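You operate a simulated robot arm through the tools that you are given. There is no shell and no other tool.

Carry out the task below with a simulated robot arm. There is one attempt and no reset: what you move stays moved.

JOB
Press noodles onto the wide plate: one full turn of the crank.
Fine: stand the press on the plate first; put it back after; slide the plate to the counter's edge. Set down upright: noodle press.
Where things are to end (x, y in the base frame): wide plate within 0.035 m of [0.13, 0.55].

It is judged by the outcome, as a careful person would: the job done as asked, and still so three seconds after it is handed in. It fails if anything else is knocked over, pushed out of place, dropped, spilled or broken.

ROBOT AND FRAMES
A 7-joint arm with a two-finger parallel gripper, fixed in place. Base frame: the origin is at the foot of the arm, x ahead of it, y to its left, z up; the work surface is at about z = 0.8. Lengths are in m, angles in degrees, forces in N, time in s.
With the tool pointing down near the work surface it reaches from about 0.34 to 0.78 m from the base axis. Its first joint turns from -166.0 to 166.0 degrees. Payload 3.91 kg.
The tool frame sits at the grasp point between the pads (the TCP): z along the fingers, y along the line on which they close. The tips reach 0.03 m beyond it. Largest opening 0.11 m; finger width 0.02, thickness 0.01; the body of the gripper, 0.048 by 0.112 m, starts 0.055 m behind the TCP.
Orientation is told as [roll, pitch, yaw] about the base's x, y, z axes, in that order, counted from this pose: with the fingers straight down and closing along the base's y, the tool's x points along the base's -x, its y along +y and its z along -z.

CONTROLS
- The arm moves only by the tool drive_tool. Its argument "moves" is a list of rows, each an object (a shift or turn left out is 0, a gripper value left out holds the last) with "offset": the shift along the tool's x, y, z in m, a list of three; "angular": the turn, a rotation vector about the tool's x, y, z in degrees, a list of three. In form: [{"offset": [dx, dy, dz], "angular": [rx, ry, rz]}, ...]. A call has 1 to 20 rows; each row is the pose to reach, as a shift and turn from the pose commanded when the call began, along the tool's axes at that moment. "grip" is the gripper command, from -1 (fully open) to 1 (shut), values between in proportion, set as the call begins (left out, the last holds). Rows are played at 5 a second. More than 0.05 m and 8.6 degrees between two rows, or a gripper value outside its range, and nothing of the call is played. A pose out of reach is approached as far as the arm can. The call stops where the force on the tool passes 40 N (or 10 N more than at its start, if that is more) or the arm is blocked; 0.2 s more then pass. Each finger travels about 0.153 m/s and halts on what it meets, pressing with about 21 N; the grip force reading is that of the motor and also rises with nothing between the fingers. The clock runs only during rows and for 0.2 s after the last one: add rows that repeat a pose to give the fingers time. It gives the time, the measured TCP pose, the force on the tool (base axes), the opening and the grip force at its end, in the units of the frame above (readings bear some noise), with the torque about the TCP (base axes, N m) and any sound that the robot's microphone picked up.
- Cameras (640 x 400 px; columns grow to the right, rows downward): "scene" is fixed at [0.0603, 0.6569, 1.4138]; the picture's right is [-0.49, -0.87, 0.00], its down [-0.74, 0.41, -0.54] and it looks along [0.47, -0.26, -0.84] (base axes); focal length 214 px, centre (320, 200). "wrist" rides on the gripper at [0.077, 0.007, -0.115] in the tool frame; the picture's right is [-0.09, 1.00, 0.00], its down [-0.80, -0.07, -0.59] and it looks along [-0.59, -0.05, 0.80] (tool axes); focal length 270 px, centre (320, 200). There is no depth. A picture from a camera that has moved, and an enlarged one, comes with that camera's place and axes in the base frame and with its lens. The place of the scene camera against the robot may be out by one fixed shift of up to 0.025 m in any direction.
- snapshot(camera): a new picture of that camera. No time passes.
- lift_body(by): slides the trunk up (or, below 0, down) by that many m; the arm rides with it, the base frame stays. It gives what a move gives, with no picture.
- enlarge(camera, box): a new picture of the part [left, top, right, bottom] of that camera's present view, enlarged. No time passes.
- finish_job(): hands the job in; it is judged then, once.

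Nothing tells you positions but the pictures and the camera data. Unless the task says otherwise, let go and move clear before handing in.

The tools are called after ">>>" by a JSON object that holds its "api" and its "payload". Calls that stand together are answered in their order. drive_tool: Moves the arm, as the interface text tells. Its arguments: {"type":"object","properties":{"moves":{"type":"array"},"grip":{"type":"number"}},"required":["moves"]} The other tools are called the same way: lift_body (by) slides the trunk up or down; snapshot (camera) takes a picture; enlarge (camera, box) takes an enlarged picture of a part of a camera's view; finish_job () hands the job in.

At the start:

```text
time_s: 0.0
tool_pos: [0.3385, 0.3701, 1.2112]
orientation: [-0.1, 0.0, 0.0]
force: [-0.1, 0.0, 0.5]
moment: [0.0, 0.03, 0.0]
grip_width: 0.1099
grip_force: 0.0
trunk travel left (down, up): [-0.55, 0.06]
```

scene: 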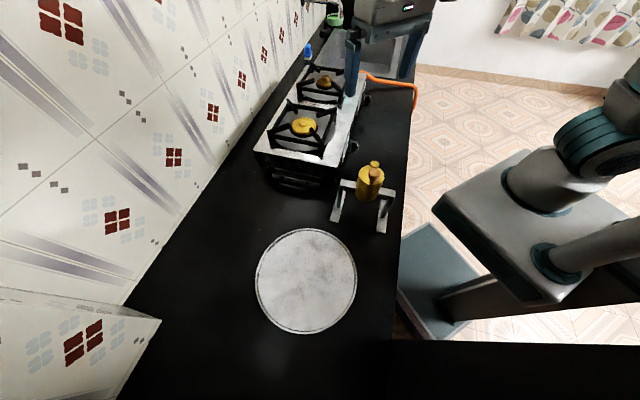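
wrist: 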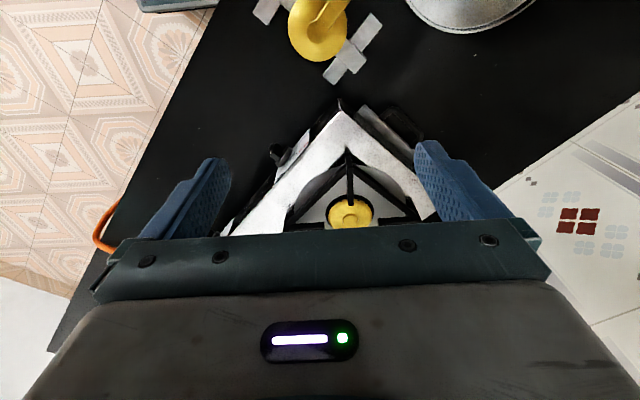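

I see a wide plate on the dark counter, and a yellow noodle press standing on a stand of pale bars, with a stove beyond. I'll look closer at each before moving.

>>> {"api": "enlarge", "payload": {"camera": "scene", "box": [300, 130, 420, 250]}}

>>> {"api": "enlarge", "payload": {"camera": "scene", "box": [220, 140, 440, 360]}}

>>> {"api": "enlarge", "payload": {"camera": "wrist", "box": [220, 0, 540, 200]}}

```text
3.33 times, centred on (360, 190) of scene
camera zoom: at [0.0603, 0.6569, 1.4138], right [-0.49, -0.87, 0.0], down [-0.74, 0.41, -0.54], along [0.47, -0.26, -0.84], focal length 715 px, centre (187, 233)
```

zoom: 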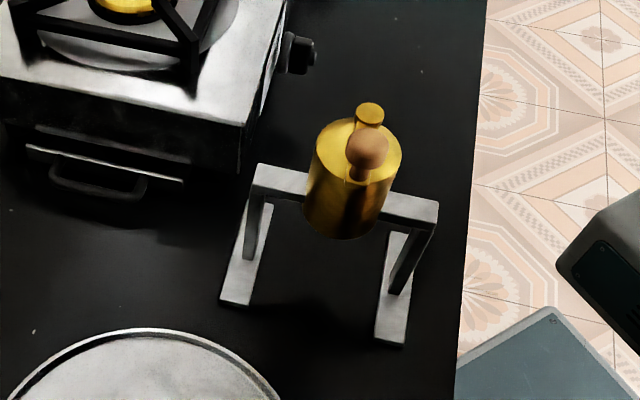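

```text
1.82 times, centred on (330, 250) of scene
camera zoom: at [0.0603, 0.6569, 1.4138], right [-0.49, -0.87, 0.0], down [-0.74, 0.41, -0.54], along [0.47, -0.26, -0.84], focal length 390 px, centre (302, 109)
```

zoom: 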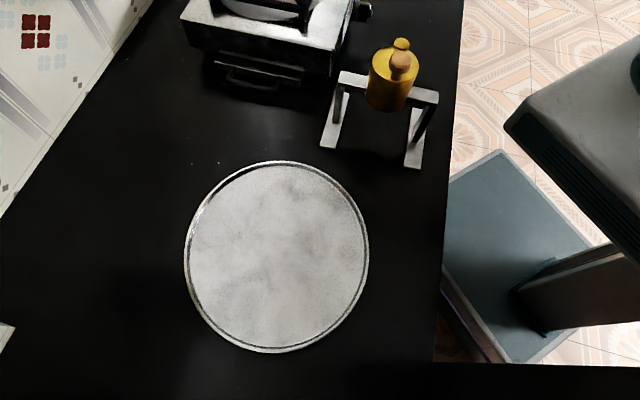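

```text
2.00 times, centred on (380, 100) of wrist
camera zoom: at [0.2596, 0.3768, 1.3267], right [0.09, 1.0, 0.0], down [0.8, -0.07, 0.59], along [0.59, -0.05, -0.8], focal length 541 px, centre (200, 400)
```

zoom: 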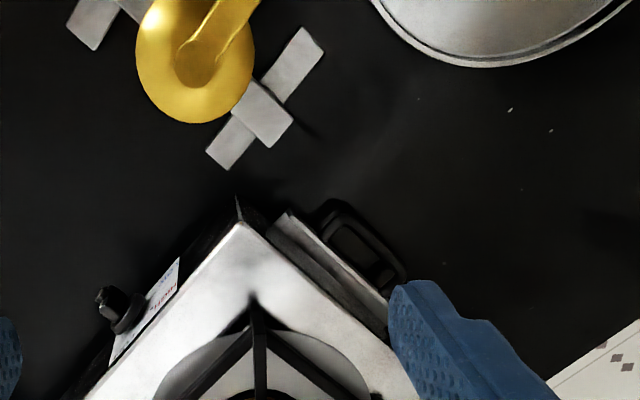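

The plate centre is near (0.19, 0.63), its radius about 0.136. The press is near (0.29, 0.37), and the counter edge runs diagonally at about x+y≈0.49. I'll move the wrist camera to look at the press from the plate's side.

>>> {"api": "drive_tool", "payload": {"moves": [{"offset": [0.029, 0.0217, 0], "angular": [0, 0, 7.5]}, {"offset": [0.058, 0.0433, 0], "angular": [0, 0, 15]}, {"offset": [0.087, 0.065, 0], "angular": [0, 0, 22.5]}, {"offset": [0.116, 0.0867, 0], "angular": [0, 0, 30]}, {"offset": [0.145, 0.108, 0], "angular": [0, 0, 37.5]}, {"offset": [0.1735, 0.13, 0], "angular": [0, 0, 45]}, {"offset": [0.1735, 0.13, 0], "angular": [0, 0, 45]}]}}

>>> {"api": "snapshot", "payload": {"camera": "wrist"}}

>>> {"api": "snapshot", "payload": {"camera": "scene"}}

```text
time_s: 1.6
tool_pos: [0.1632, 0.4969, 1.2098]
orientation: [0.0, 0.0, -45.0]
force: [0.2, -0.9, 0.0]
moment: [-0.01, 0.0, -0.04]
grip_width: 0.1104
grip_force: 0.0
trunk travel left (down, up): [-0.55, 0.06]
```

```text
taken
camera wrist: at [0.1122, 0.5571, 1.3242], right [0.77, 0.64, 0.0], down [0.52, -0.62, 0.59], along [0.38, -0.46, -0.8], focal length 270 px, centre (320, 200)
```

wrist: 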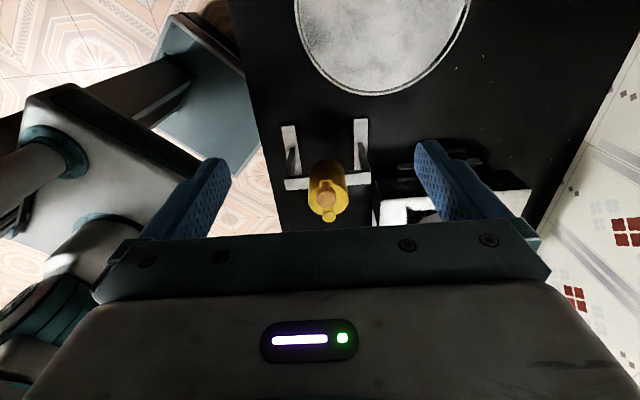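

```text
taken
```

scene: 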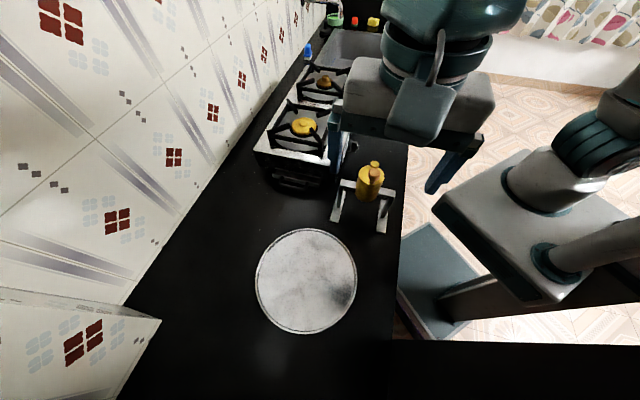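

The press is now in the wrist view, with the cylinder on a bar frame and the plate near it. I'll enlarge it to measure.

>>> {"api": "enlarge", "payload": {"camera": "wrist", "box": [250, 100, 410, 240]}}

>>> {"api": "enlarge", "payload": {"camera": "wrist", "box": [240, 0, 500, 240]}}

>>> {"api": "enlarge", "payload": {"camera": "scene", "box": [330, 145, 410, 245]}}

```text
2.86 times, centred on (330, 170) of wrist
camera zoom: at [0.1122, 0.5571, 1.3242], right [0.77, 0.64, 0.0], down [0.52, -0.62, 0.59], along [0.38, -0.46, -0.8], focal length 772 px, centre (291, 286)
```

zoom: 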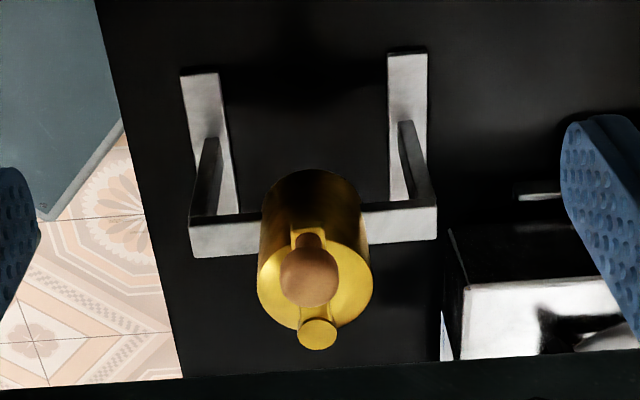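

```text
1.67 times, centred on (370, 120) of wrist
camera zoom: at [0.1122, 0.5571, 1.3242], right [0.77, 0.64, 0.0], down [0.52, -0.62, 0.59], along [0.38, -0.46, -0.8], focal length 450 px, centre (237, 333)
```

zoom: 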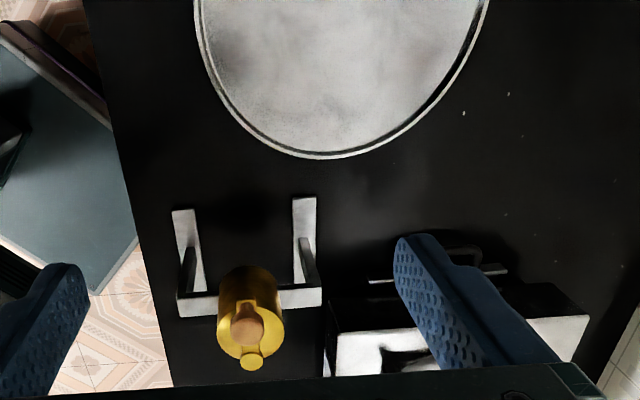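

```text
4.00 times, centred on (370, 195) of scene
camera zoom: at [0.0603, 0.6569, 1.4138], right [-0.49, -0.87, 0.0], down [-0.74, 0.41, -0.54], along [0.47, -0.26, -0.84], focal length 858 px, centre (120, 220)
```

zoom: 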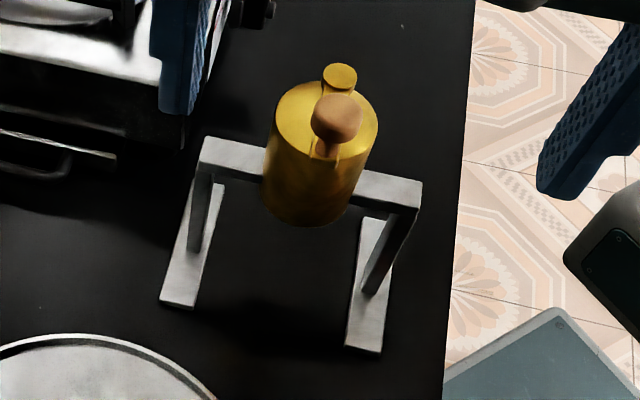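

I'll tilt the tool to get a lower, side-on view of the press for heights and the shape of the crank.

>>> {"api": "drive_tool", "payload": {"moves": [{"offset": [0.0125, 0, 0.0375], "angular": [0, -7.5, 0]}, {"offset": [0.025, 0, 0.075], "angular": [0, -15, 0]}, {"offset": [0.0375, 0, 0.1125], "angular": [0, -22.5, 0]}, {"offset": [0.05, 0, 0.15], "angular": [0, -30, 0]}, {"offset": [0.05, 0, 0.15], "angular": [0, -30, 0]}]}}

>>> {"api": "snapshot", "payload": {"camera": "wrist"}}

>>> {"api": "enlarge", "payload": {"camera": "wrist", "box": [220, 60, 420, 240]}}

```text
time_s: 2.8
tool_pos: [0.1288, 0.5301, 1.0615]
orientation: [0.1, -30.1, -45.0]
force: [0.1, -0.5, -0.7]
moment: [0.01, 0.02, 0.0]
grip_width: 0.11
grip_force: 0.1
trunk travel left (down, up): [-0.55, 0.06]
```

```text
taken
camera wrist: at [0.0443, 0.6228, 1.1227], right [0.76, 0.65, 0.04], down [0.23, -0.33, 0.92], along [0.61, -0.68, -0.4], focal length 270 px, centre (320, 200)
```

wrist: 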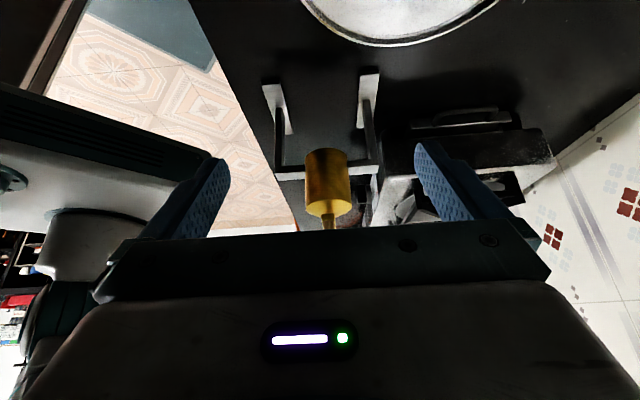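

```text
2.22 times, centred on (320, 150) of wrist
camera zoom: at [0.0443, 0.6228, 1.1227], right [0.76, 0.65, 0.04], down [0.23, -0.33, 0.92], along [0.61, -0.68, -0.4], focal length 601 px, centre (320, 311)
```

zoom: 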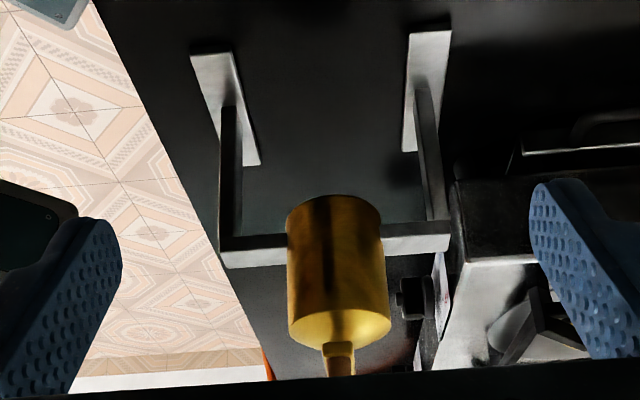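

The crank is hidden behind the gripper in this view. I'll tilt further to bring the top of the press into sight.

>>> {"api": "drive_tool", "payload": {"moves": [{"offset": [0, 0, 0], "angular": [0, -7, 0]}, {"offset": [0.0, 0, 0.0], "angular": [0, -14, 0]}, {"offset": [0.0, 0, 0.0], "angular": [0, -20, 0]}, {"offset": [0.0, 0, 0.0], "angular": [0, -20, 0]}]}}

>>> {"api": "enlarge", "payload": {"camera": "wrist", "box": [220, 0, 460, 240]}}

>>> {"api": "enlarge", "payload": {"camera": "wrist", "box": [270, 110, 370, 240]}}

```text
time_s: 3.8
tool_pos: [0.1287, 0.5328, 1.0611]
orientation: [0.0, -50.1, -45.0]
force: [-0.8, -0.1, 0.4]
moment: [0.02, 0.0, -0.02]
grip_width: 0.1098
grip_force: 0.1
trunk travel left (down, up): [-0.55, 0.06]
```

```text
1.67 times, centred on (340, 120) of wrist
camera zoom: at [0.0347, 0.6354, 1.0765], right [0.74, 0.66, 0.07], down [-0.01, -0.09, 1.0], along [0.67, -0.74, -0.06], focal length 450 px, centre (287, 333)
```

zoom: 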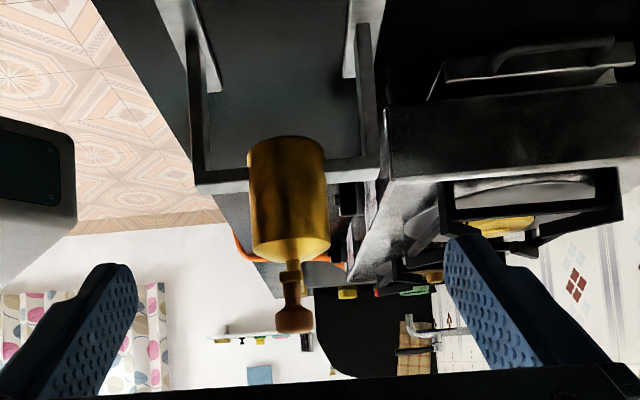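

```text
3.08 times, centred on (320, 175) of wrist
camera zoom: at [0.0347, 0.6354, 1.0765], right [0.74, 0.66, 0.07], down [-0.01, -0.09, 1.0], along [0.67, -0.74, -0.06], focal length 832 px, centre (320, 277)
```

zoom: 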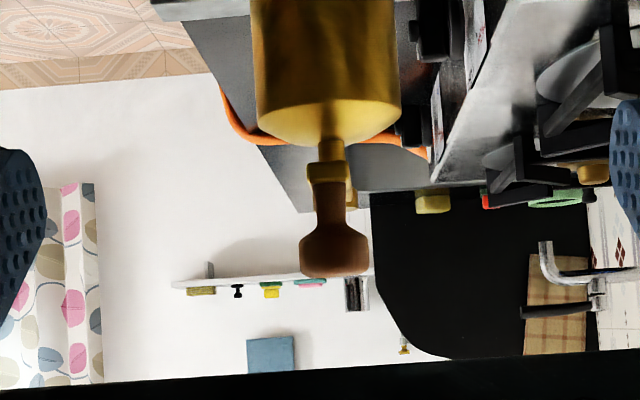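

The press is about 0.15 m wide on its frame. The cylinder spans z≈0.91–0.99 with its axis near (0.282, 0.375). The crank arm is at z≈1.02, and a wooden handle tops out near 1.06 at (0.242, 0.412). Next I check the gripper's own shape before planning the grasp.

>>> {"api": "enlarge", "payload": {"camera": "scene", "box": [200, 100, 520, 360]}}

>>> {"api": "drive_tool", "payload": {"moves": [{"offset": [0, 0, -0.03], "angular": [0, 8, 0]}, {"offset": [0.0, 0, -0.06], "angular": [0, 16, 0]}, {"offset": [0.0, 0, -0.09], "angular": [0, 24, 0]}, {"offset": [0.0, 0, -0.12], "angular": [0, 32, 0]}, {"offset": [0.0, 0, -0.15], "angular": [0, 40, 0]}, {"offset": [0.0, 0, -0.15], "angular": [0, 48, 0]}, {"offset": [0.0, 0, -0.15], "angular": [0, 50.1, 0]}, {"offset": [0.0, 0, -0.15], "angular": [0, 50.1, 0]}]}}

>>> {"api": "snapshot", "payload": {"camera": "scene"}}

>>> {"api": "snapshot", "payload": {"camera": "wrist"}}

```text
1.54 times, centred on (360, 230) of scene
camera zoom: at [0.0603, 0.6569, 1.4138], right [-0.49, -0.87, 0.0], down [-0.74, 0.41, -0.54], along [0.47, -0.26, -0.84], focal length 330 px, centre (258, 154)
```

zoom: 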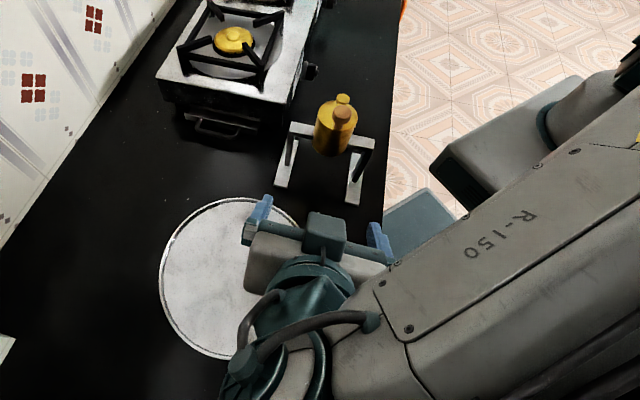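

```text
time_s: 5.6
tool_pos: [0.0481, 0.6152, 1.1574]
orientation: [0.0, 0.1, -44.9]
force: [0.8, -0.9, 0.3]
moment: [-0.01, 0.02, -0.03]
grip_width: 0.11
grip_force: 0.0
trunk travel left (down, up): [-0.55, 0.06]
```

```text
taken
```

scene: 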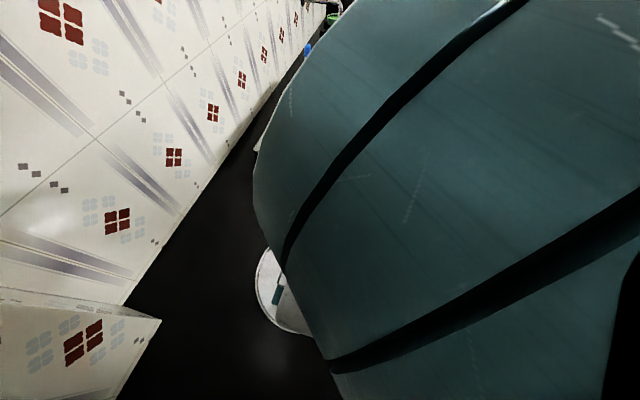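

```text
taken
camera wrist: at [-0.0036, 0.6751, 1.2733], right [0.77, 0.64, 0.0], down [0.52, -0.62, 0.59], along [0.38, -0.45, -0.81], focal length 270 px, centre (320, 200)
```

wrist: 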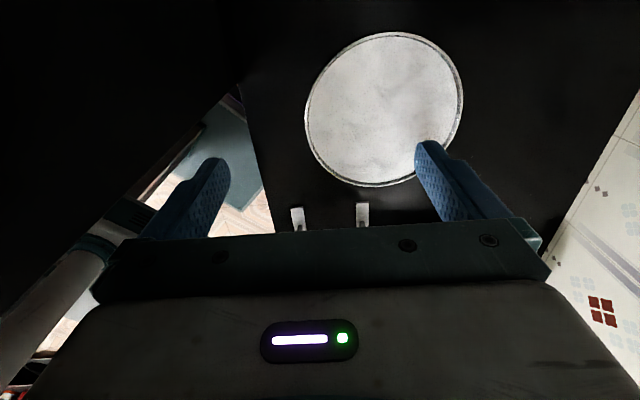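

The plate centre is about (0.178, 0.628). The gripper's camera side clears the crank handle if I grasp the cylinder from above, closing along the top bar. I'll move high over the press to check alignment.

>>> {"api": "drive_tool", "payload": {"moves": [{"offset": [0, 0, -0.045]}, {"offset": [-0.042, 0, -0.053]}, {"offset": [-0.084, 0, -0.053]}, {"offset": [-0.126, -0.001, -0.053]}, {"offset": [-0.168, -0.001, -0.053]}, {"offset": [-0.21, -0.002, -0.053]}, {"offset": [-0.252, -0.002, -0.053]}, {"offset": [-0.294, -0.003, -0.053]}, {"offset": [-0.335, -0.003, -0.053]}, {"offset": [-0.335, -0.003, -0.053]}]}}

>>> {"api": "snapshot", "payload": {"camera": "wrist"}}

>>> {"api": "enlarge", "payload": {"camera": "wrist", "box": [220, 0, 420, 200]}}

>>> {"api": "snapshot", "payload": {"camera": "scene"}}

```text
time_s: 7.8
tool_pos: [0.2831, 0.3767, 1.2085]
orientation: [0.1, 0.1, -44.9]
force: [-0.1, 0.3, 0.1]
moment: [-0.02, 0.01, 0.0]
grip_width: 0.1097
grip_force: 0.0
trunk travel left (down, up): [-0.55, 0.06]
```

```text
taken
camera wrist: at [0.2313, 0.4364, 1.3243], right [0.77, 0.64, 0.0], down [0.52, -0.62, 0.59], along [0.38, -0.45, -0.81], focal length 270 px, centre (320, 200)
```

wrist: 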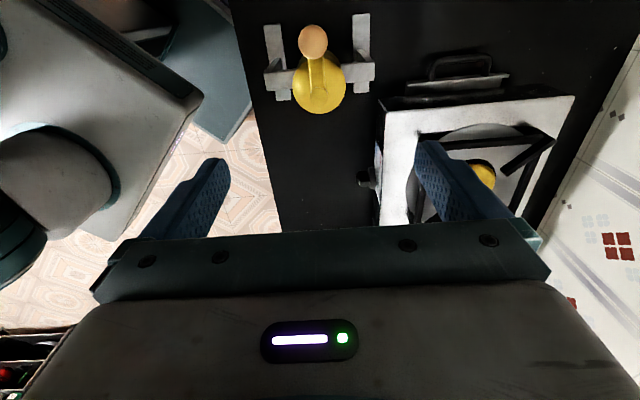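

```text
2.00 times, centred on (320, 100) of wrist
camera zoom: at [0.2313, 0.4364, 1.3243], right [0.77, 0.64, 0.0], down [0.52, -0.62, 0.59], along [0.38, -0.45, -0.81], focal length 541 px, centre (320, 400)
```

zoom: 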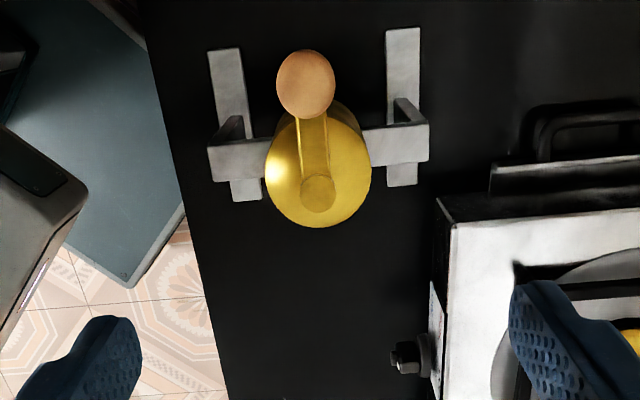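

```text
taken
```

scene: 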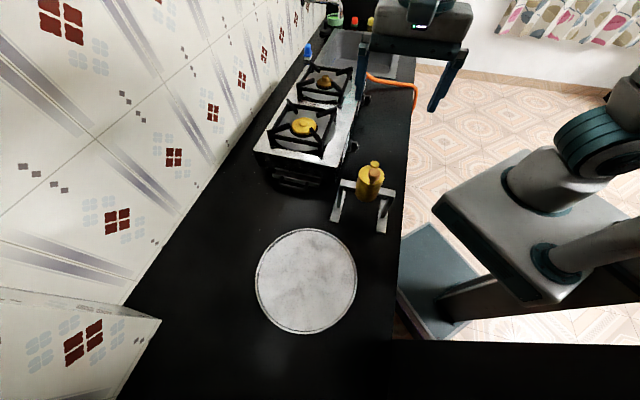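

My estimates agree: press axis at (0.282, 0.3755), crank radius about 0.053, bar along 45°. I'll descend partway and check the clearance around the handle.

>>> {"api": "drive_tool", "payload": {"moves": [{"offset": [0, -0.0016, 0.035]}, {"offset": [0, -0.0016, 0.07]}, {"offset": [0, -0.0016, 0.105]}, {"offset": [0, -0.0016, 0.135]}, {"offset": [0, -0.0016, 0.155]}, {"offset": [0, -0.0016, 0.155]}], "grip": -1}}

>>> {"api": "snapshot", "payload": {"camera": "wrist"}}

>>> {"api": "snapshot", "payload": {"camera": "scene"}}

>>> {"api": "enlarge", "payload": {"camera": "scene", "box": [310, 80, 450, 240]}}

```text
time_s: 9.2
tool_pos: [0.2799, 0.3766, 1.0556]
orientation: [0.0, 0.1, -45.0]
force: [-0.4, 0.3, 0.8]
moment: [-0.01, 0.0, 0.01]
grip_width: 0.11
grip_force: 0.1
trunk travel left (down, up): [-0.55, 0.06]
```

```text
taken
camera wrist: at [0.2298, 0.4359, 1.1706], right [0.77, 0.64, 0.0], down [0.52, -0.62, 0.59], along [0.38, -0.45, -0.81], focal length 270 px, centre (320, 200)
```

wrist: 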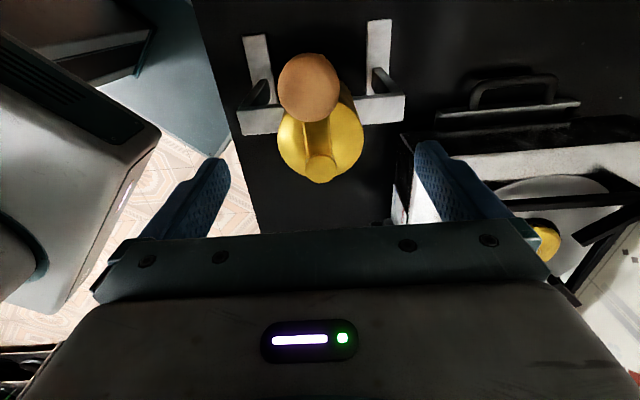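

```text
taken
```

scene: 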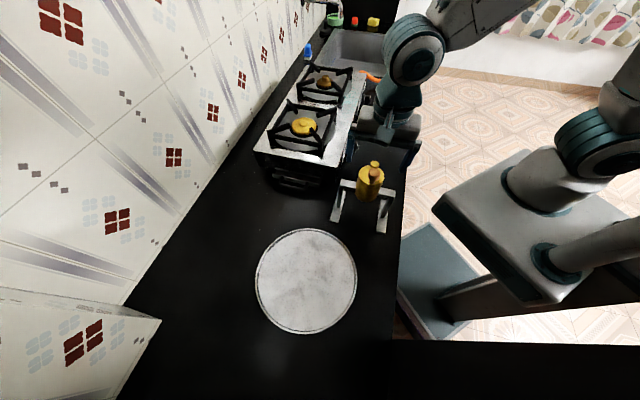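

```text
2.50 times, centred on (380, 160) of scene
camera zoom: at [0.0603, 0.6569, 1.4138], right [-0.49, -0.87, 0.0], down [-0.74, 0.41, -0.54], along [0.47, -0.26, -0.84], focal length 536 px, centre (170, 300)
```

zoom: 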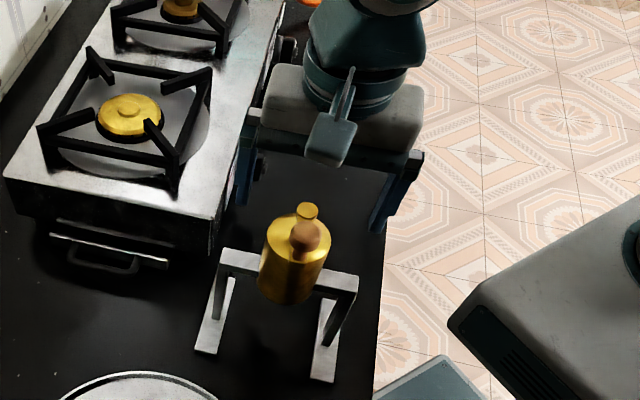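

The fingers straddle the cylinder, and the handle sits clear on the camera side. I'll descend to grasp height in small steps.

>>> {"api": "drive_tool", "payload": {"moves": [{"offset": [-0.003, 0, 0.015]}, {"offset": [-0.003, 0, 0.03]}, {"offset": [-0.003, 0, 0.045]}, {"offset": [-0.003, 0, 0.055]}, {"offset": [-0.003, 0, 0.062]}, {"offset": [-0.003, 0, 0.067]}, {"offset": [-0.003, 0, 0.071]}, {"offset": [-0.003, 0, 0.071]}]}}

>>> {"api": "snapshot", "payload": {"camera": "wrist"}}

>>> {"api": "enlarge", "payload": {"camera": "scene", "box": [310, 80, 450, 240]}}

```text
time_s: 11.0
tool_pos: [0.2831, 0.3735, 0.9846]
orientation: [0.0, 0.0, -45.0]
force: [0.1, 0.1, -0.3]
moment: [0.02, 0.0, -0.01]
grip_width: 0.11
grip_force: 0.1
trunk travel left (down, up): [-0.55, 0.06]
```

```text
taken
camera wrist: at [0.2324, 0.4339, 1.1], right [0.77, 0.64, 0.0], down [0.52, -0.62, 0.59], along [0.38, -0.45, -0.81], focal length 270 px, centre (320, 200)
```

wrist: 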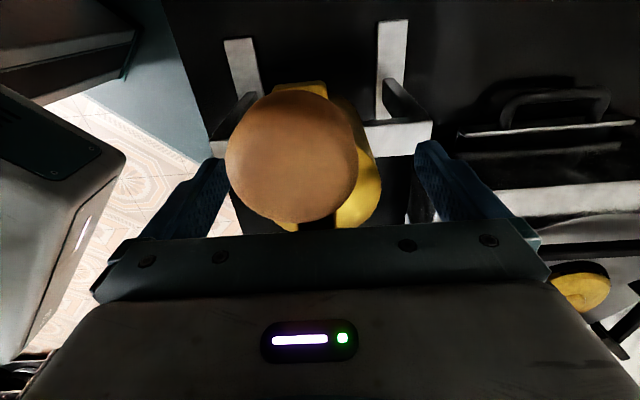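

```text
2.50 times, centred on (380, 160) of scene
camera zoom: at [0.0603, 0.6569, 1.4138], right [-0.49, -0.87, 0.0], down [-0.74, 0.41, -0.54], along [0.47, -0.26, -0.84], focal length 536 px, centre (170, 300)
```

zoom: 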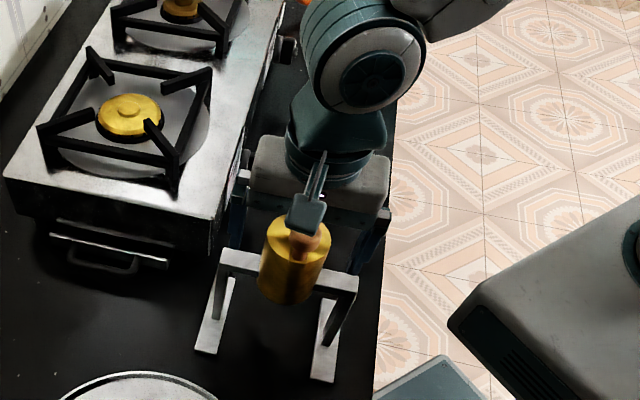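

All clear with no contact. I'll lower 4 mm more and close on the cylinder.

>>> {"api": "drive_tool", "payload": {"moves": [{"offset": [0, 0, 0.004]}, {"offset": [0, 0, 0.004]}]}}

>>> {"api": "drive_tool", "payload": {"moves": [{"offset": [0, 0, 0]}, {"offset": [0, 0, 0]}, {"offset": [0, 0, 0]}, {"offset": [0, 0, 0]}, {"offset": [0, 0, 0]}], "grip": 1}}

>>> {"api": "snapshot", "payload": {"camera": "wrist"}}

```text
time_s: 11.6
tool_pos: [0.2834, 0.3744, 0.9801]
orientation: [0.1, 0.1, -45.0]
force: [-0.1, 0.4, 0.3]
moment: [0.01, 0.0, 0.02]
grip_width: 0.11
grip_force: 0.2
trunk travel left (down, up): [-0.55, 0.06]
```

```text
time_s: 12.8
tool_pos: [0.2829, 0.3743, 0.9809]
orientation: [-0.1, 0.1, -45.0]
force: [-3.4, -4.6, 0.1]
moment: [-0.06, -0.16, -0.08]
grip_width: 0.0639
grip_force: 20.2
trunk travel left (down, up): [-0.55, 0.06]
```

```text
taken
camera wrist: at [0.2326, 0.434, 1.0954], right [0.77, 0.64, 0.0], down [0.52, -0.62, 0.59], along [0.38, -0.46, -0.8], focal length 270 px, centre (320, 200)
```

wrist: 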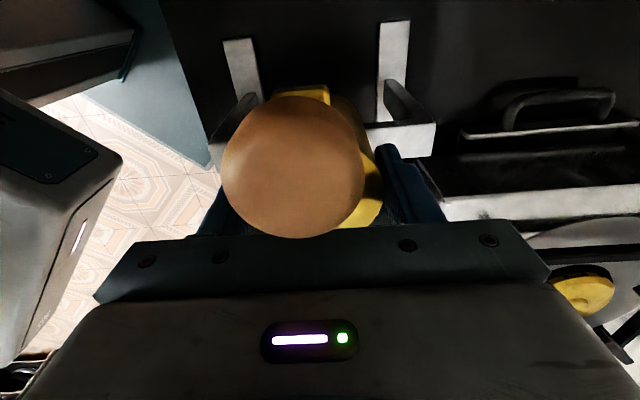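

The cylinder is gripped, width 0.064 m. I'll lift slightly to test the weight and the hold.

>>> {"api": "drive_tool", "payload": {"moves": [{"offset": [0, 0, -0.004]}, {"offset": [0, 0, -0.01]}, {"offset": [0, 0, -0.018]}, {"offset": [0, 0, -0.018]}, {"offset": [0, 0, -0.018]}]}}

>>> {"api": "enlarge", "payload": {"camera": "scene", "box": [310, 80, 450, 240]}}

>>> {"api": "snapshot", "payload": {"camera": "wrist"}}

```text
time_s: 14.0
tool_pos: [0.2841, 0.3752, 0.9982]
orientation: [0.0, 0.1, -45.1]
force: [-0.3, 0.7, -16.2]
moment: [0.14, -0.09, -0.02]
grip_width: 0.0637
grip_force: 21.3
trunk travel left (down, up): [-0.55, 0.06]
```

```text
2.50 times, centred on (380, 160) of scene
camera zoom: at [0.0603, 0.6569, 1.4138], right [-0.49, -0.87, 0.0], down [-0.74, 0.41, -0.54], along [0.47, -0.26, -0.84], focal length 536 px, centre (170, 300)
```

zoom: 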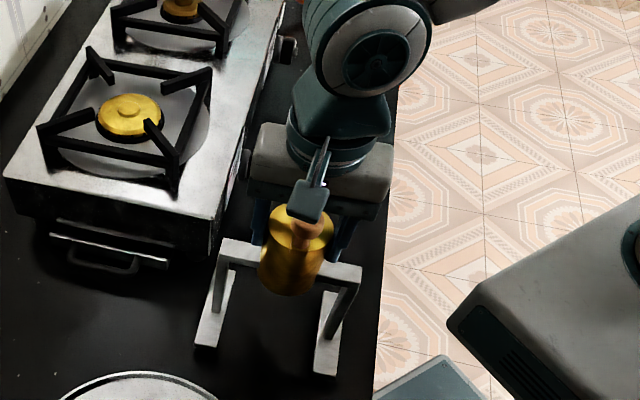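

```text
taken
camera wrist: at [0.2334, 0.4346, 1.1127], right [0.77, 0.64, 0.0], down [0.52, -0.62, 0.59], along [0.38, -0.46, -0.8], focal length 270 px, centre (320, 200)
```

wrist: 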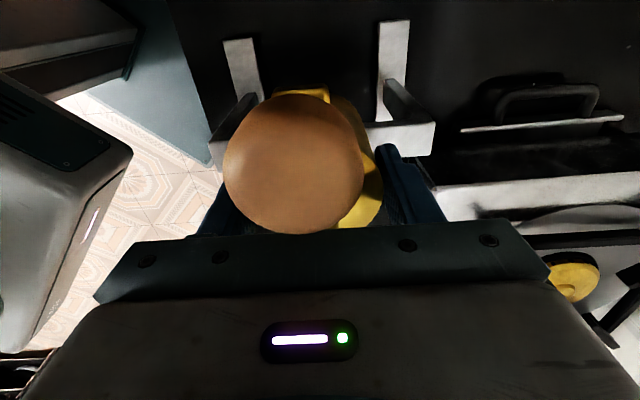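

It holds steady at about 16 N with no slip. I'll raise it and carry it slowly over the plate.

>>> {"api": "drive_tool", "payload": {"moves": [{"offset": [0, 0, -0.01]}, {"offset": [0, 0, -0.025]}, {"offset": [0, 0, -0.04]}, {"offset": [0.01, 0.004, -0.047]}, {"offset": [0.03, 0.012, -0.05]}, {"offset": [0.05, 0.02, -0.05]}, {"offset": [0.07, 0.028, -0.05]}, {"offset": [0.092, 0.037, -0.05]}, {"offset": [0.115, 0.046, -0.05]}, {"offset": [0.138, 0.055, -0.05]}, {"offset": [0.161, 0.064, -0.05]}, {"offset": [0.184, 0.0735, -0.05]}, {"offset": [0.205, 0.082, -0.05]}, {"offset": [0.225, 0.09, -0.05]}, {"offset": [0.24, 0.096, -0.05]}, {"offset": [0.25, 0.1, -0.05]}, {"offset": [0.2546, 0.1018, -0.05]}, {"offset": [0.2546, 0.1018, -0.05]}]}}

>>> {"api": "snapshot", "payload": {"camera": "scene"}}

>>> {"api": "snapshot", "payload": {"camera": "wrist"}}

```text
time_s: 17.8
tool_pos: [0.1763, 0.6276, 1.0482]
orientation: [-0.1, 0.1, -44.9]
force: [0.6, -0.3, -16.6]
moment: [0.16, -0.12, 0.0]
grip_width: 0.064
grip_force: 21.0
trunk travel left (down, up): [-0.55, 0.06]
```

```text
taken
```

scene: 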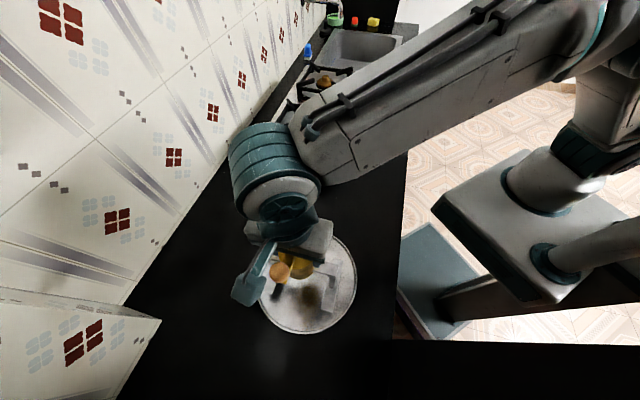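

```text
taken
camera wrist: at [0.1255, 0.6862, 1.1625], right [0.77, 0.64, 0.0], down [0.52, -0.62, 0.59], along [0.38, -0.46, -0.8], focal length 270 px, centre (320, 200)
```

wrist: 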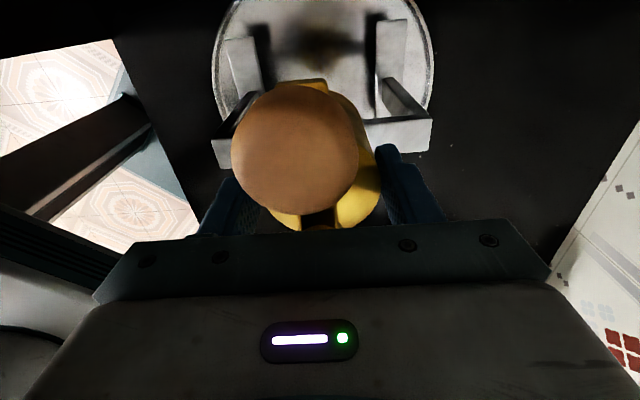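

The press is suspended over the plate. I need the plate's exact centre relative to the press before lowering.

>>> {"api": "enlarge", "payload": {"camera": "wrist", "box": [180, 0, 460, 160]}}

>>> {"api": "enlarge", "payload": {"camera": "scene", "box": [210, 200, 390, 360]}}

```text
2.29 times, centred on (320, 80) of wrist
camera zoom: at [0.1255, 0.6862, 1.1625], right [0.77, 0.64, 0.0], down [0.52, -0.62, 0.59], along [0.38, -0.46, -0.8], focal length 618 px, centre (320, 474)
```

zoom: 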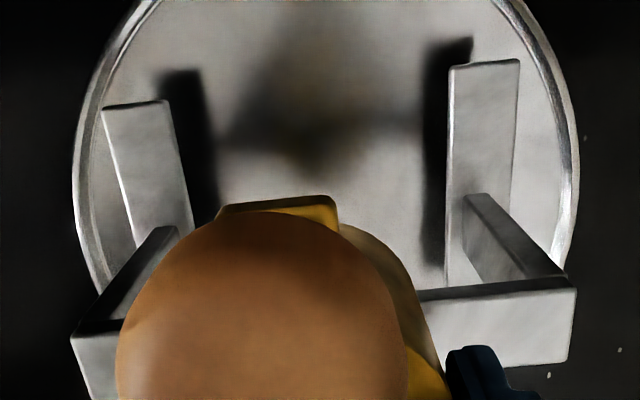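

```text
2.50 times, centred on (300, 280) of scene
camera zoom: at [0.0603, 0.6569, 1.4138], right [-0.49, -0.87, 0.0], down [-0.74, 0.41, -0.54], along [0.47, -0.26, -0.84], focal length 536 px, centre (370, 0)
```

zoom: 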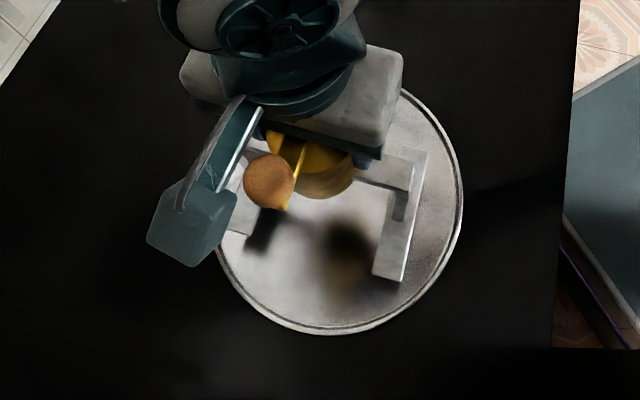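

I estimate the plate centre at (0.19, 0.617), about 17 mm away along the counter. I'll shift there and lower most of the way.

>>> {"api": "drive_tool", "payload": {"moves": [{"offset": [-0.006, 0.001, 0]}, {"offset": [-0.013, 0.002, 0]}, {"offset": [-0.0174, 0.0024, 0]}, {"offset": [-0.0174, 0.0024, 0.01]}, {"offset": [-0.0174, 0.0024, 0.02]}, {"offset": [-0.0174, 0.0024, 0.03]}, {"offset": [-0.0174, 0.0024, 0.04]}, {"offset": [-0.0174, 0.0024, 0.048]}, {"offset": [-0.0174, 0.0024, 0.052]}, {"offset": [-0.0174, 0.0024, 0.052]}]}}

>>> {"api": "snapshot", "payload": {"camera": "wrist"}}

>>> {"api": "enlarge", "payload": {"camera": "scene", "box": [210, 200, 390, 360]}}

```text
time_s: 20.0
tool_pos: [0.1885, 0.6156, 0.995]
orientation: [-0.1, 0.0, -45.0]
force: [0.7, -0.1, -16.7]
moment: [0.21, -0.12, 0.02]
grip_width: 0.0641
grip_force: 21.0
trunk travel left (down, up): [-0.55, 0.06]
```

```text
taken
camera wrist: at [0.1387, 0.6753, 1.1099], right [0.77, 0.64, 0.0], down [0.52, -0.62, 0.59], along [0.38, -0.46, -0.8], focal length 270 px, centre (320, 200)
```

wrist: 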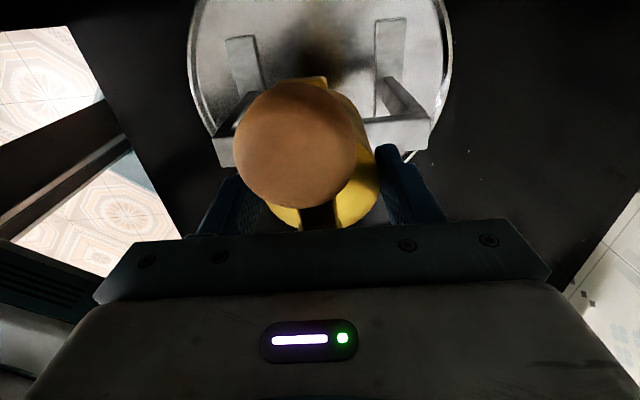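

```text
2.50 times, centred on (300, 280) of scene
camera zoom: at [0.0603, 0.6569, 1.4138], right [-0.49, -0.87, 0.0], down [-0.74, 0.41, -0.54], along [0.47, -0.26, -0.84], focal length 536 px, centre (370, 0)
```

zoom: 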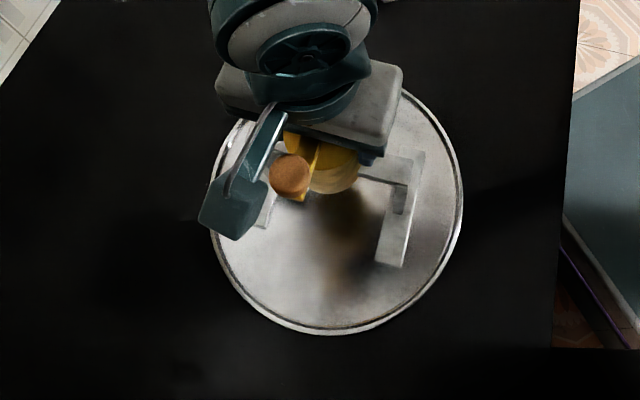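

The press is well centred over the plate. I'll lower in 2 mm steps until contact.

>>> {"api": "drive_tool", "payload": {"moves": [{"offset": [0, 0, 0.002]}, {"offset": [0, 0, 0.004]}, {"offset": [0, 0, 0.006]}, {"offset": [0, 0, 0.006]}]}}

```text
time_s: 21.0
tool_pos: [0.1905, 0.6155, 0.9943]
orientation: [0.3, 0.4, -45.0]
force: [3.9, 1.8, 15.6]
moment: [-0.44, 0.26, 0.04]
grip_width: 0.064
grip_force: 21.0
trunk travel left (down, up): [-0.55, 0.06]
```

Contact: the press now rests on the plate. I'll relax the downward push a little and then release.

>>> {"api": "drive_tool", "payload": {"moves": [{"offset": [0, 0, -0.002]}, {"offset": [0, 0, -0.002]}]}}

>>> {"api": "enlarge", "payload": {"camera": "scene", "box": [210, 200, 390, 360]}}

>>> {"api": "snapshot", "payload": {"camera": "wrist"}}

```text
time_s: 21.6
tool_pos: [0.1913, 0.6143, 0.9933]
orientation: [0.1, 0.3, -45.1]
force: [4.7, 5.4, 16.6]
moment: [-0.05, 0.24, -0.05]
grip_width: 0.0639
grip_force: 21.2
trunk travel left (down, up): [-0.55, 0.06]
```

```text
2.50 times, centred on (300, 280) of scene
camera zoom: at [0.0603, 0.6569, 1.4138], right [-0.49, -0.87, 0.0], down [-0.74, 0.41, -0.54], along [0.47, -0.26, -0.84], focal length 536 px, centre (370, 0)
```

zoom: 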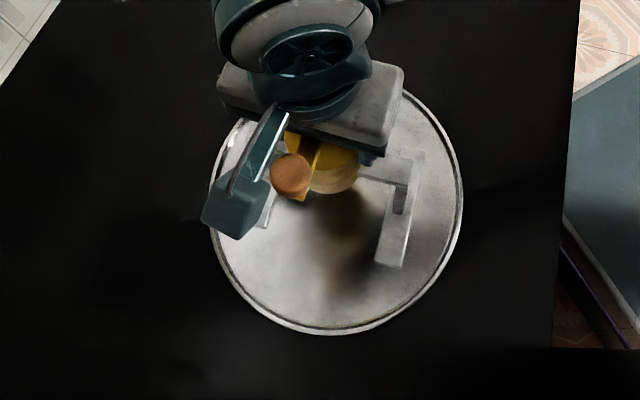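

```text
taken
camera wrist: at [0.1388, 0.6744, 1.1086], right [0.77, 0.64, 0.0], down [0.52, -0.62, 0.59], along [0.38, -0.45, -0.81], focal length 270 px, centre (320, 200)
```

wrist: 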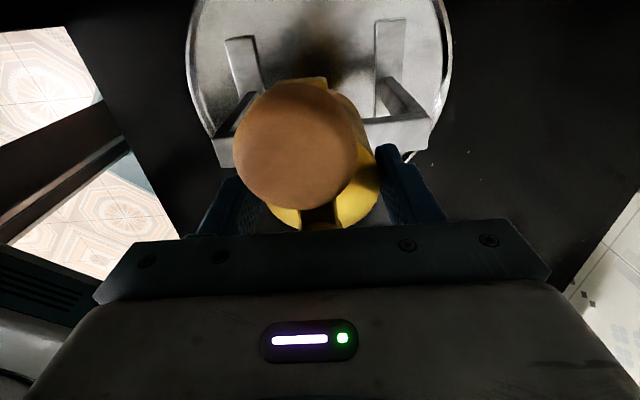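

Still pushing about 16 N, so I'll relax further in small steps.

>>> {"api": "drive_tool", "payload": {"moves": [{"offset": [0, 0, -0.002]}, {"offset": [0, 0, -0.002]}]}}

```text
time_s: 22.2
tool_pos: [0.1897, 0.6151, 0.9949]
orientation: [-0.1, 0.0, -45.0]
force: [5.0, 5.0, 2.8]
moment: [0.86, -0.49, -0.05]
grip_width: 0.0638
grip_force: 20.9
trunk travel left (down, up): [-0.55, 0.06]
```

Vertical load is now near zero, so I'll open the fingers.

>>> {"api": "drive_tool", "payload": {"moves": [{"offset": [0, 0, 0]}, {"offset": [0, 0, 0]}, {"offset": [0, 0, 0]}], "grip": -1}}

>>> {"api": "drive_tool", "payload": {"moves": [{"offset": [0, 0, -0.02]}, {"offset": [0, 0, -0.05]}, {"offset": [0, 0, -0.09]}, {"offset": [0, 0, -0.13]}, {"offset": [0, 0, -0.17]}, {"offset": [0, 0, -0.2]}, {"offset": [0, 0, -0.2]}]}}

>>> {"api": "snapshot", "payload": {"camera": "wrist"}}

>>> {"api": "enlarge", "payload": {"camera": "wrist", "box": [200, 0, 440, 200]}}

>>> {"api": "snapshot", "payload": {"camera": "scene"}}

```text
time_s: 23.0
tool_pos: [0.1884, 0.6142, 0.995]
orientation: [0.0, 0.1, -44.9]
force: [0.4, 0.7, -0.5]
moment: [0.02, 0.03, -0.01]
grip_width: 0.1101
grip_force: 0.0
trunk travel left (down, up): [-0.55, 0.06]
```

```text
time_s: 24.6
tool_pos: [0.1891, 0.6173, 1.1948]
orientation: [0.0, 0.1, -45.0]
force: [0.3, 0.8, 0.9]
moment: [0.0, -0.02, -0.02]
grip_width: 0.11
grip_force: 0.1
trunk travel left (down, up): [-0.55, 0.06]
```

```text
taken
camera wrist: at [0.139, 0.6769, 1.3101], right [0.77, 0.64, 0.0], down [0.52, -0.62, 0.59], along [0.38, -0.45, -0.8], focal length 270 px, centre (320, 200)
```

wrist: 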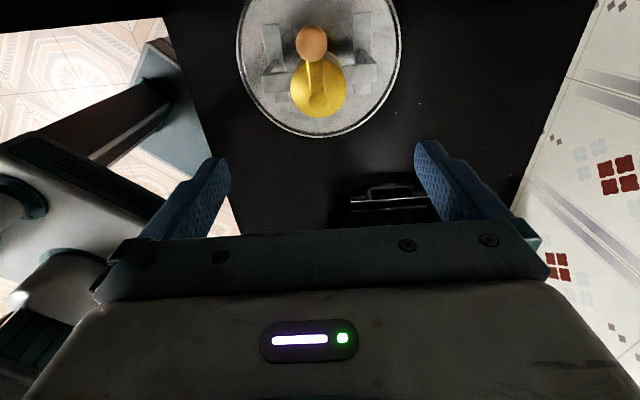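

```text
2.00 times, centred on (320, 100) of wrist
camera zoom: at [0.139, 0.6769, 1.3101], right [0.77, 0.64, 0.0], down [0.52, -0.62, 0.59], along [0.38, -0.45, -0.8], focal length 541 px, centre (320, 400)
```

zoom: 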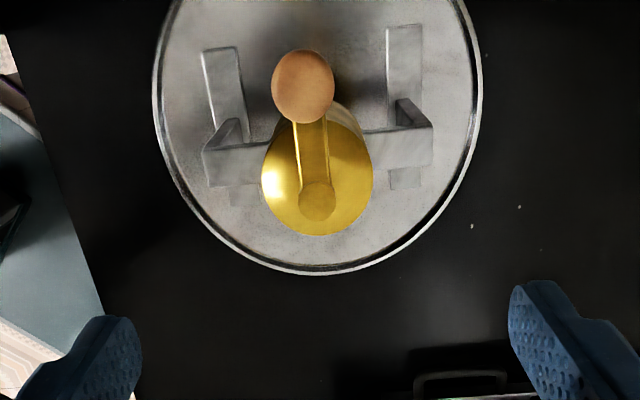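

```text
taken
```

scene: 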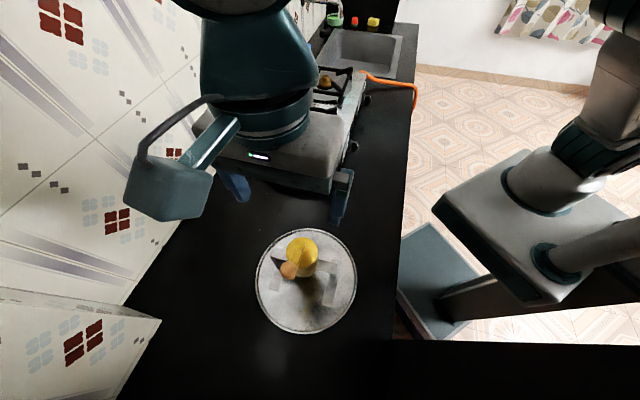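

The press stands on the plate, centred within a few mm. The crank axis is at (0.190, 0.616) and the handle near (0.152, 0.652). Next I'll bring half-open fingers over the wooden handle.

>>> {"api": "drive_tool", "payload": {"moves": [{"offset": [0.025, -0.001, 0.02]}, {"offset": [0.051, -0.0015, 0.045]}, {"offset": [0.051, -0.0015, 0.07]}, {"offset": [0.051, -0.0015, 0.085]}, {"offset": [0.051, -0.0015, 0.085]}], "grip": 0.0}}

>>> {"api": "snapshot", "payload": {"camera": "wrist"}}

>>> {"api": "enlarge", "payload": {"camera": "scene", "box": [210, 200, 390, 360]}}

```text
time_s: 25.8
tool_pos: [0.1503, 0.6504, 1.1103]
orientation: [-0.1, 0.1, -45.0]
force: [-0.3, -0.3, 0.0]
moment: [0.02, -0.02, 0.0]
grip_width: 0.0549
grip_force: 0.1
trunk travel left (down, up): [-0.55, 0.06]
```

```text
taken
camera wrist: at [0.1006, 0.7102, 1.2254], right [0.77, 0.64, 0.0], down [0.52, -0.62, 0.59], along [0.38, -0.45, -0.81], focal length 270 px, centre (320, 200)
```

wrist: 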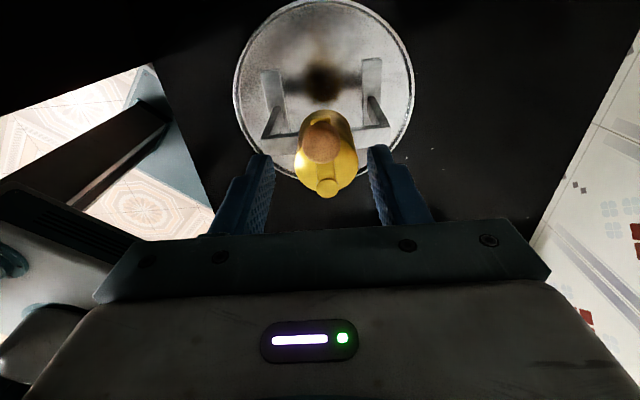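

```text
2.50 times, centred on (300, 280) of scene
camera zoom: at [0.0603, 0.6569, 1.4138], right [-0.49, -0.87, 0.0], down [-0.74, 0.41, -0.54], along [0.47, -0.26, -0.84], focal length 536 px, centre (370, 0)
```

zoom: 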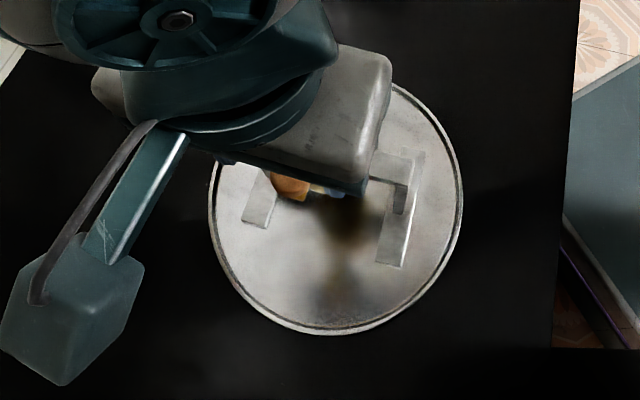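

The knob is right between the fingers. Comparing views, I now put the knob top at about z=1.06 and the crank radius at about 0.056. I'll descend and close on the handle.

>>> {"api": "drive_tool", "payload": {"moves": [{"offset": [0, 0.002, 0.015]}, {"offset": [0, 0.002, 0.03]}, {"offset": [0, 0.002, 0.038]}, {"offset": [0, 0.002, 0.044]}, {"offset": [0, 0.002, 0.044]}]}}

>>> {"api": "snapshot", "payload": {"camera": "wrist"}}

>>> {"api": "enlarge", "payload": {"camera": "wrist", "box": [220, 60, 420, 240]}}

```text
time_s: 27.0
tool_pos: [0.1509, 0.6508, 1.0647]
orientation: [-0.1, 0.1, -44.9]
force: [0.4, 0.2, -0.3]
moment: [0.0, -0.01, 0.0]
grip_width: 0.0551
grip_force: 0.1
trunk travel left (down, up): [-0.55, 0.06]
```

```text
taken
camera wrist: at [0.1014, 0.7111, 1.1801], right [0.77, 0.64, 0.0], down [0.52, -0.62, 0.59], along [0.38, -0.46, -0.8], focal length 270 px, centre (320, 200)
```

wrist: 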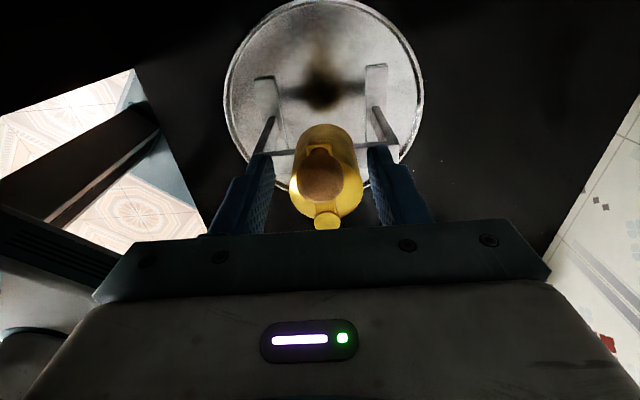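

```text
2.22 times, centred on (320, 150) of wrist
camera zoom: at [0.1014, 0.7111, 1.1801], right [0.77, 0.64, 0.0], down [0.52, -0.62, 0.59], along [0.38, -0.46, -0.8], focal length 601 px, centre (320, 311)
```

zoom: 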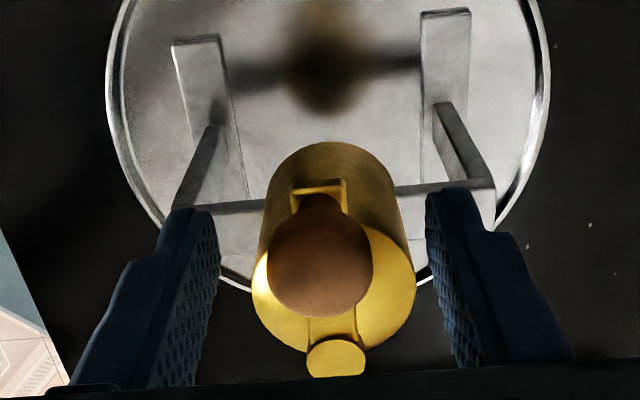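

The handle is centred between the pads, so I'll close on it.

>>> {"api": "drive_tool", "payload": {"moves": [{"offset": [0, 0, 0]}, {"offset": [0, 0, 0]}, {"offset": [0, 0, 0]}, {"offset": [0, 0, 0]}], "grip": 1}}

>>> {"api": "enlarge", "payload": {"camera": "wrist", "box": [220, 60, 420, 240]}}

```text
time_s: 28.0
tool_pos: [0.1533, 0.6517, 1.0644]
orientation: [-0.1, 0.1, -45.1]
force: [-0.2, 0.9, 0.3]
moment: [-0.02, 0.06, 0.02]
grip_width: 0.0249
grip_force: 21.0
trunk travel left (down, up): [-0.55, 0.06]
```

```text
2.22 times, centred on (320, 150) of wrist
camera zoom: at [0.1014, 0.7113, 1.1802], right [0.77, 0.64, 0.0], down [0.52, -0.62, 0.59], along [0.38, -0.46, -0.8], focal length 601 px, centre (320, 311)
```

zoom: 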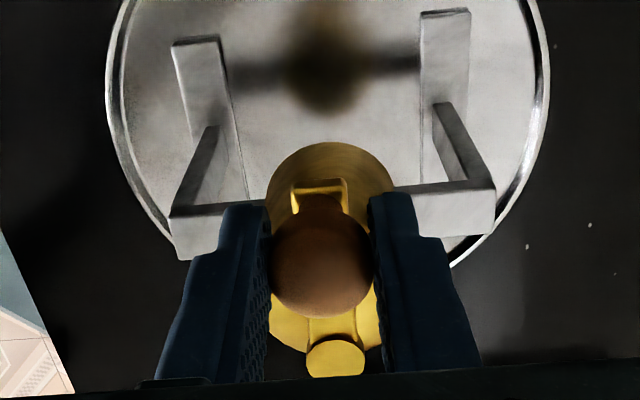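

The handle is held (25 mm) with little side force. I'll test a small clockwise turn, about 15°, with fixed tool orientation and watch the forces.

>>> {"api": "drive_tool", "payload": {"moves": [{"offset": [-0.0001, 0.0037, 0]}, {"offset": [-0.0005, 0.0073, 0]}, {"offset": [-0.0011, 0.0109, 0]}, {"offset": [-0.0019, 0.0145, 0]}, {"offset": [-0.0019, 0.0145, 0]}]}}

>>> {"api": "enlarge", "payload": {"camera": "wrist", "box": [220, 60, 420, 240]}}

>>> {"api": "enlarge", "payload": {"camera": "scene", "box": [210, 200, 390, 360]}}

```text
time_s: 29.2
tool_pos: [0.1647, 0.6614, 1.0646]
orientation: [0.1, 0.0, -44.9]
force: [-4.2, -1.0, -0.2]
moment: [0.04, 0.08, -0.14]
grip_width: 0.0252
grip_force: 20.8
trunk travel left (down, up): [-0.55, 0.06]
```

```text
2.22 times, centred on (320, 150) of wrist
camera zoom: at [0.1131, 0.7211, 1.1805], right [0.77, 0.64, 0.0], down [0.52, -0.62, 0.59], along [0.38, -0.45, -0.8], focal length 601 px, centre (320, 311)
```

zoom: 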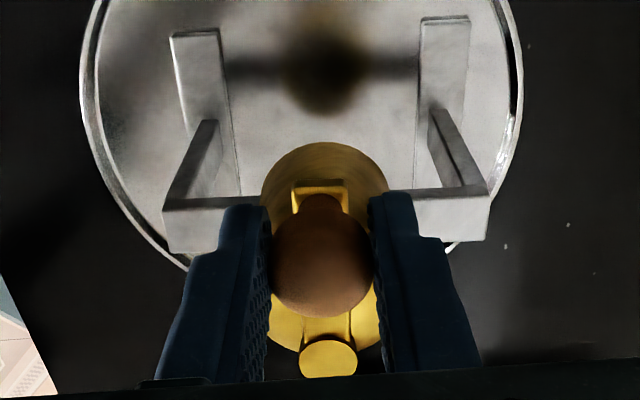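

```text
2.50 times, centred on (300, 280) of scene
camera zoom: at [0.0603, 0.6569, 1.4138], right [-0.49, -0.87, 0.0], down [-0.74, 0.41, -0.54], along [0.47, -0.26, -0.84], focal length 536 px, centre (370, 0)
```

zoom: 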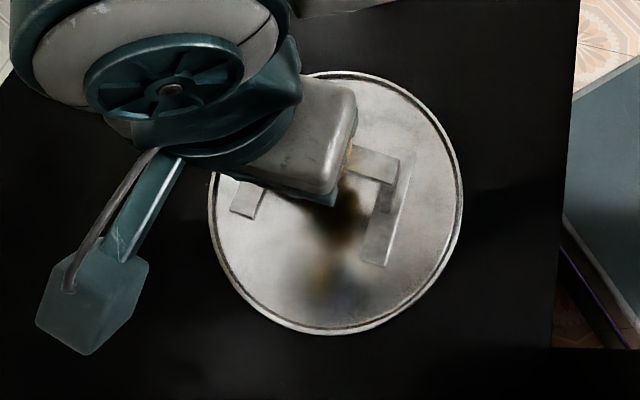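

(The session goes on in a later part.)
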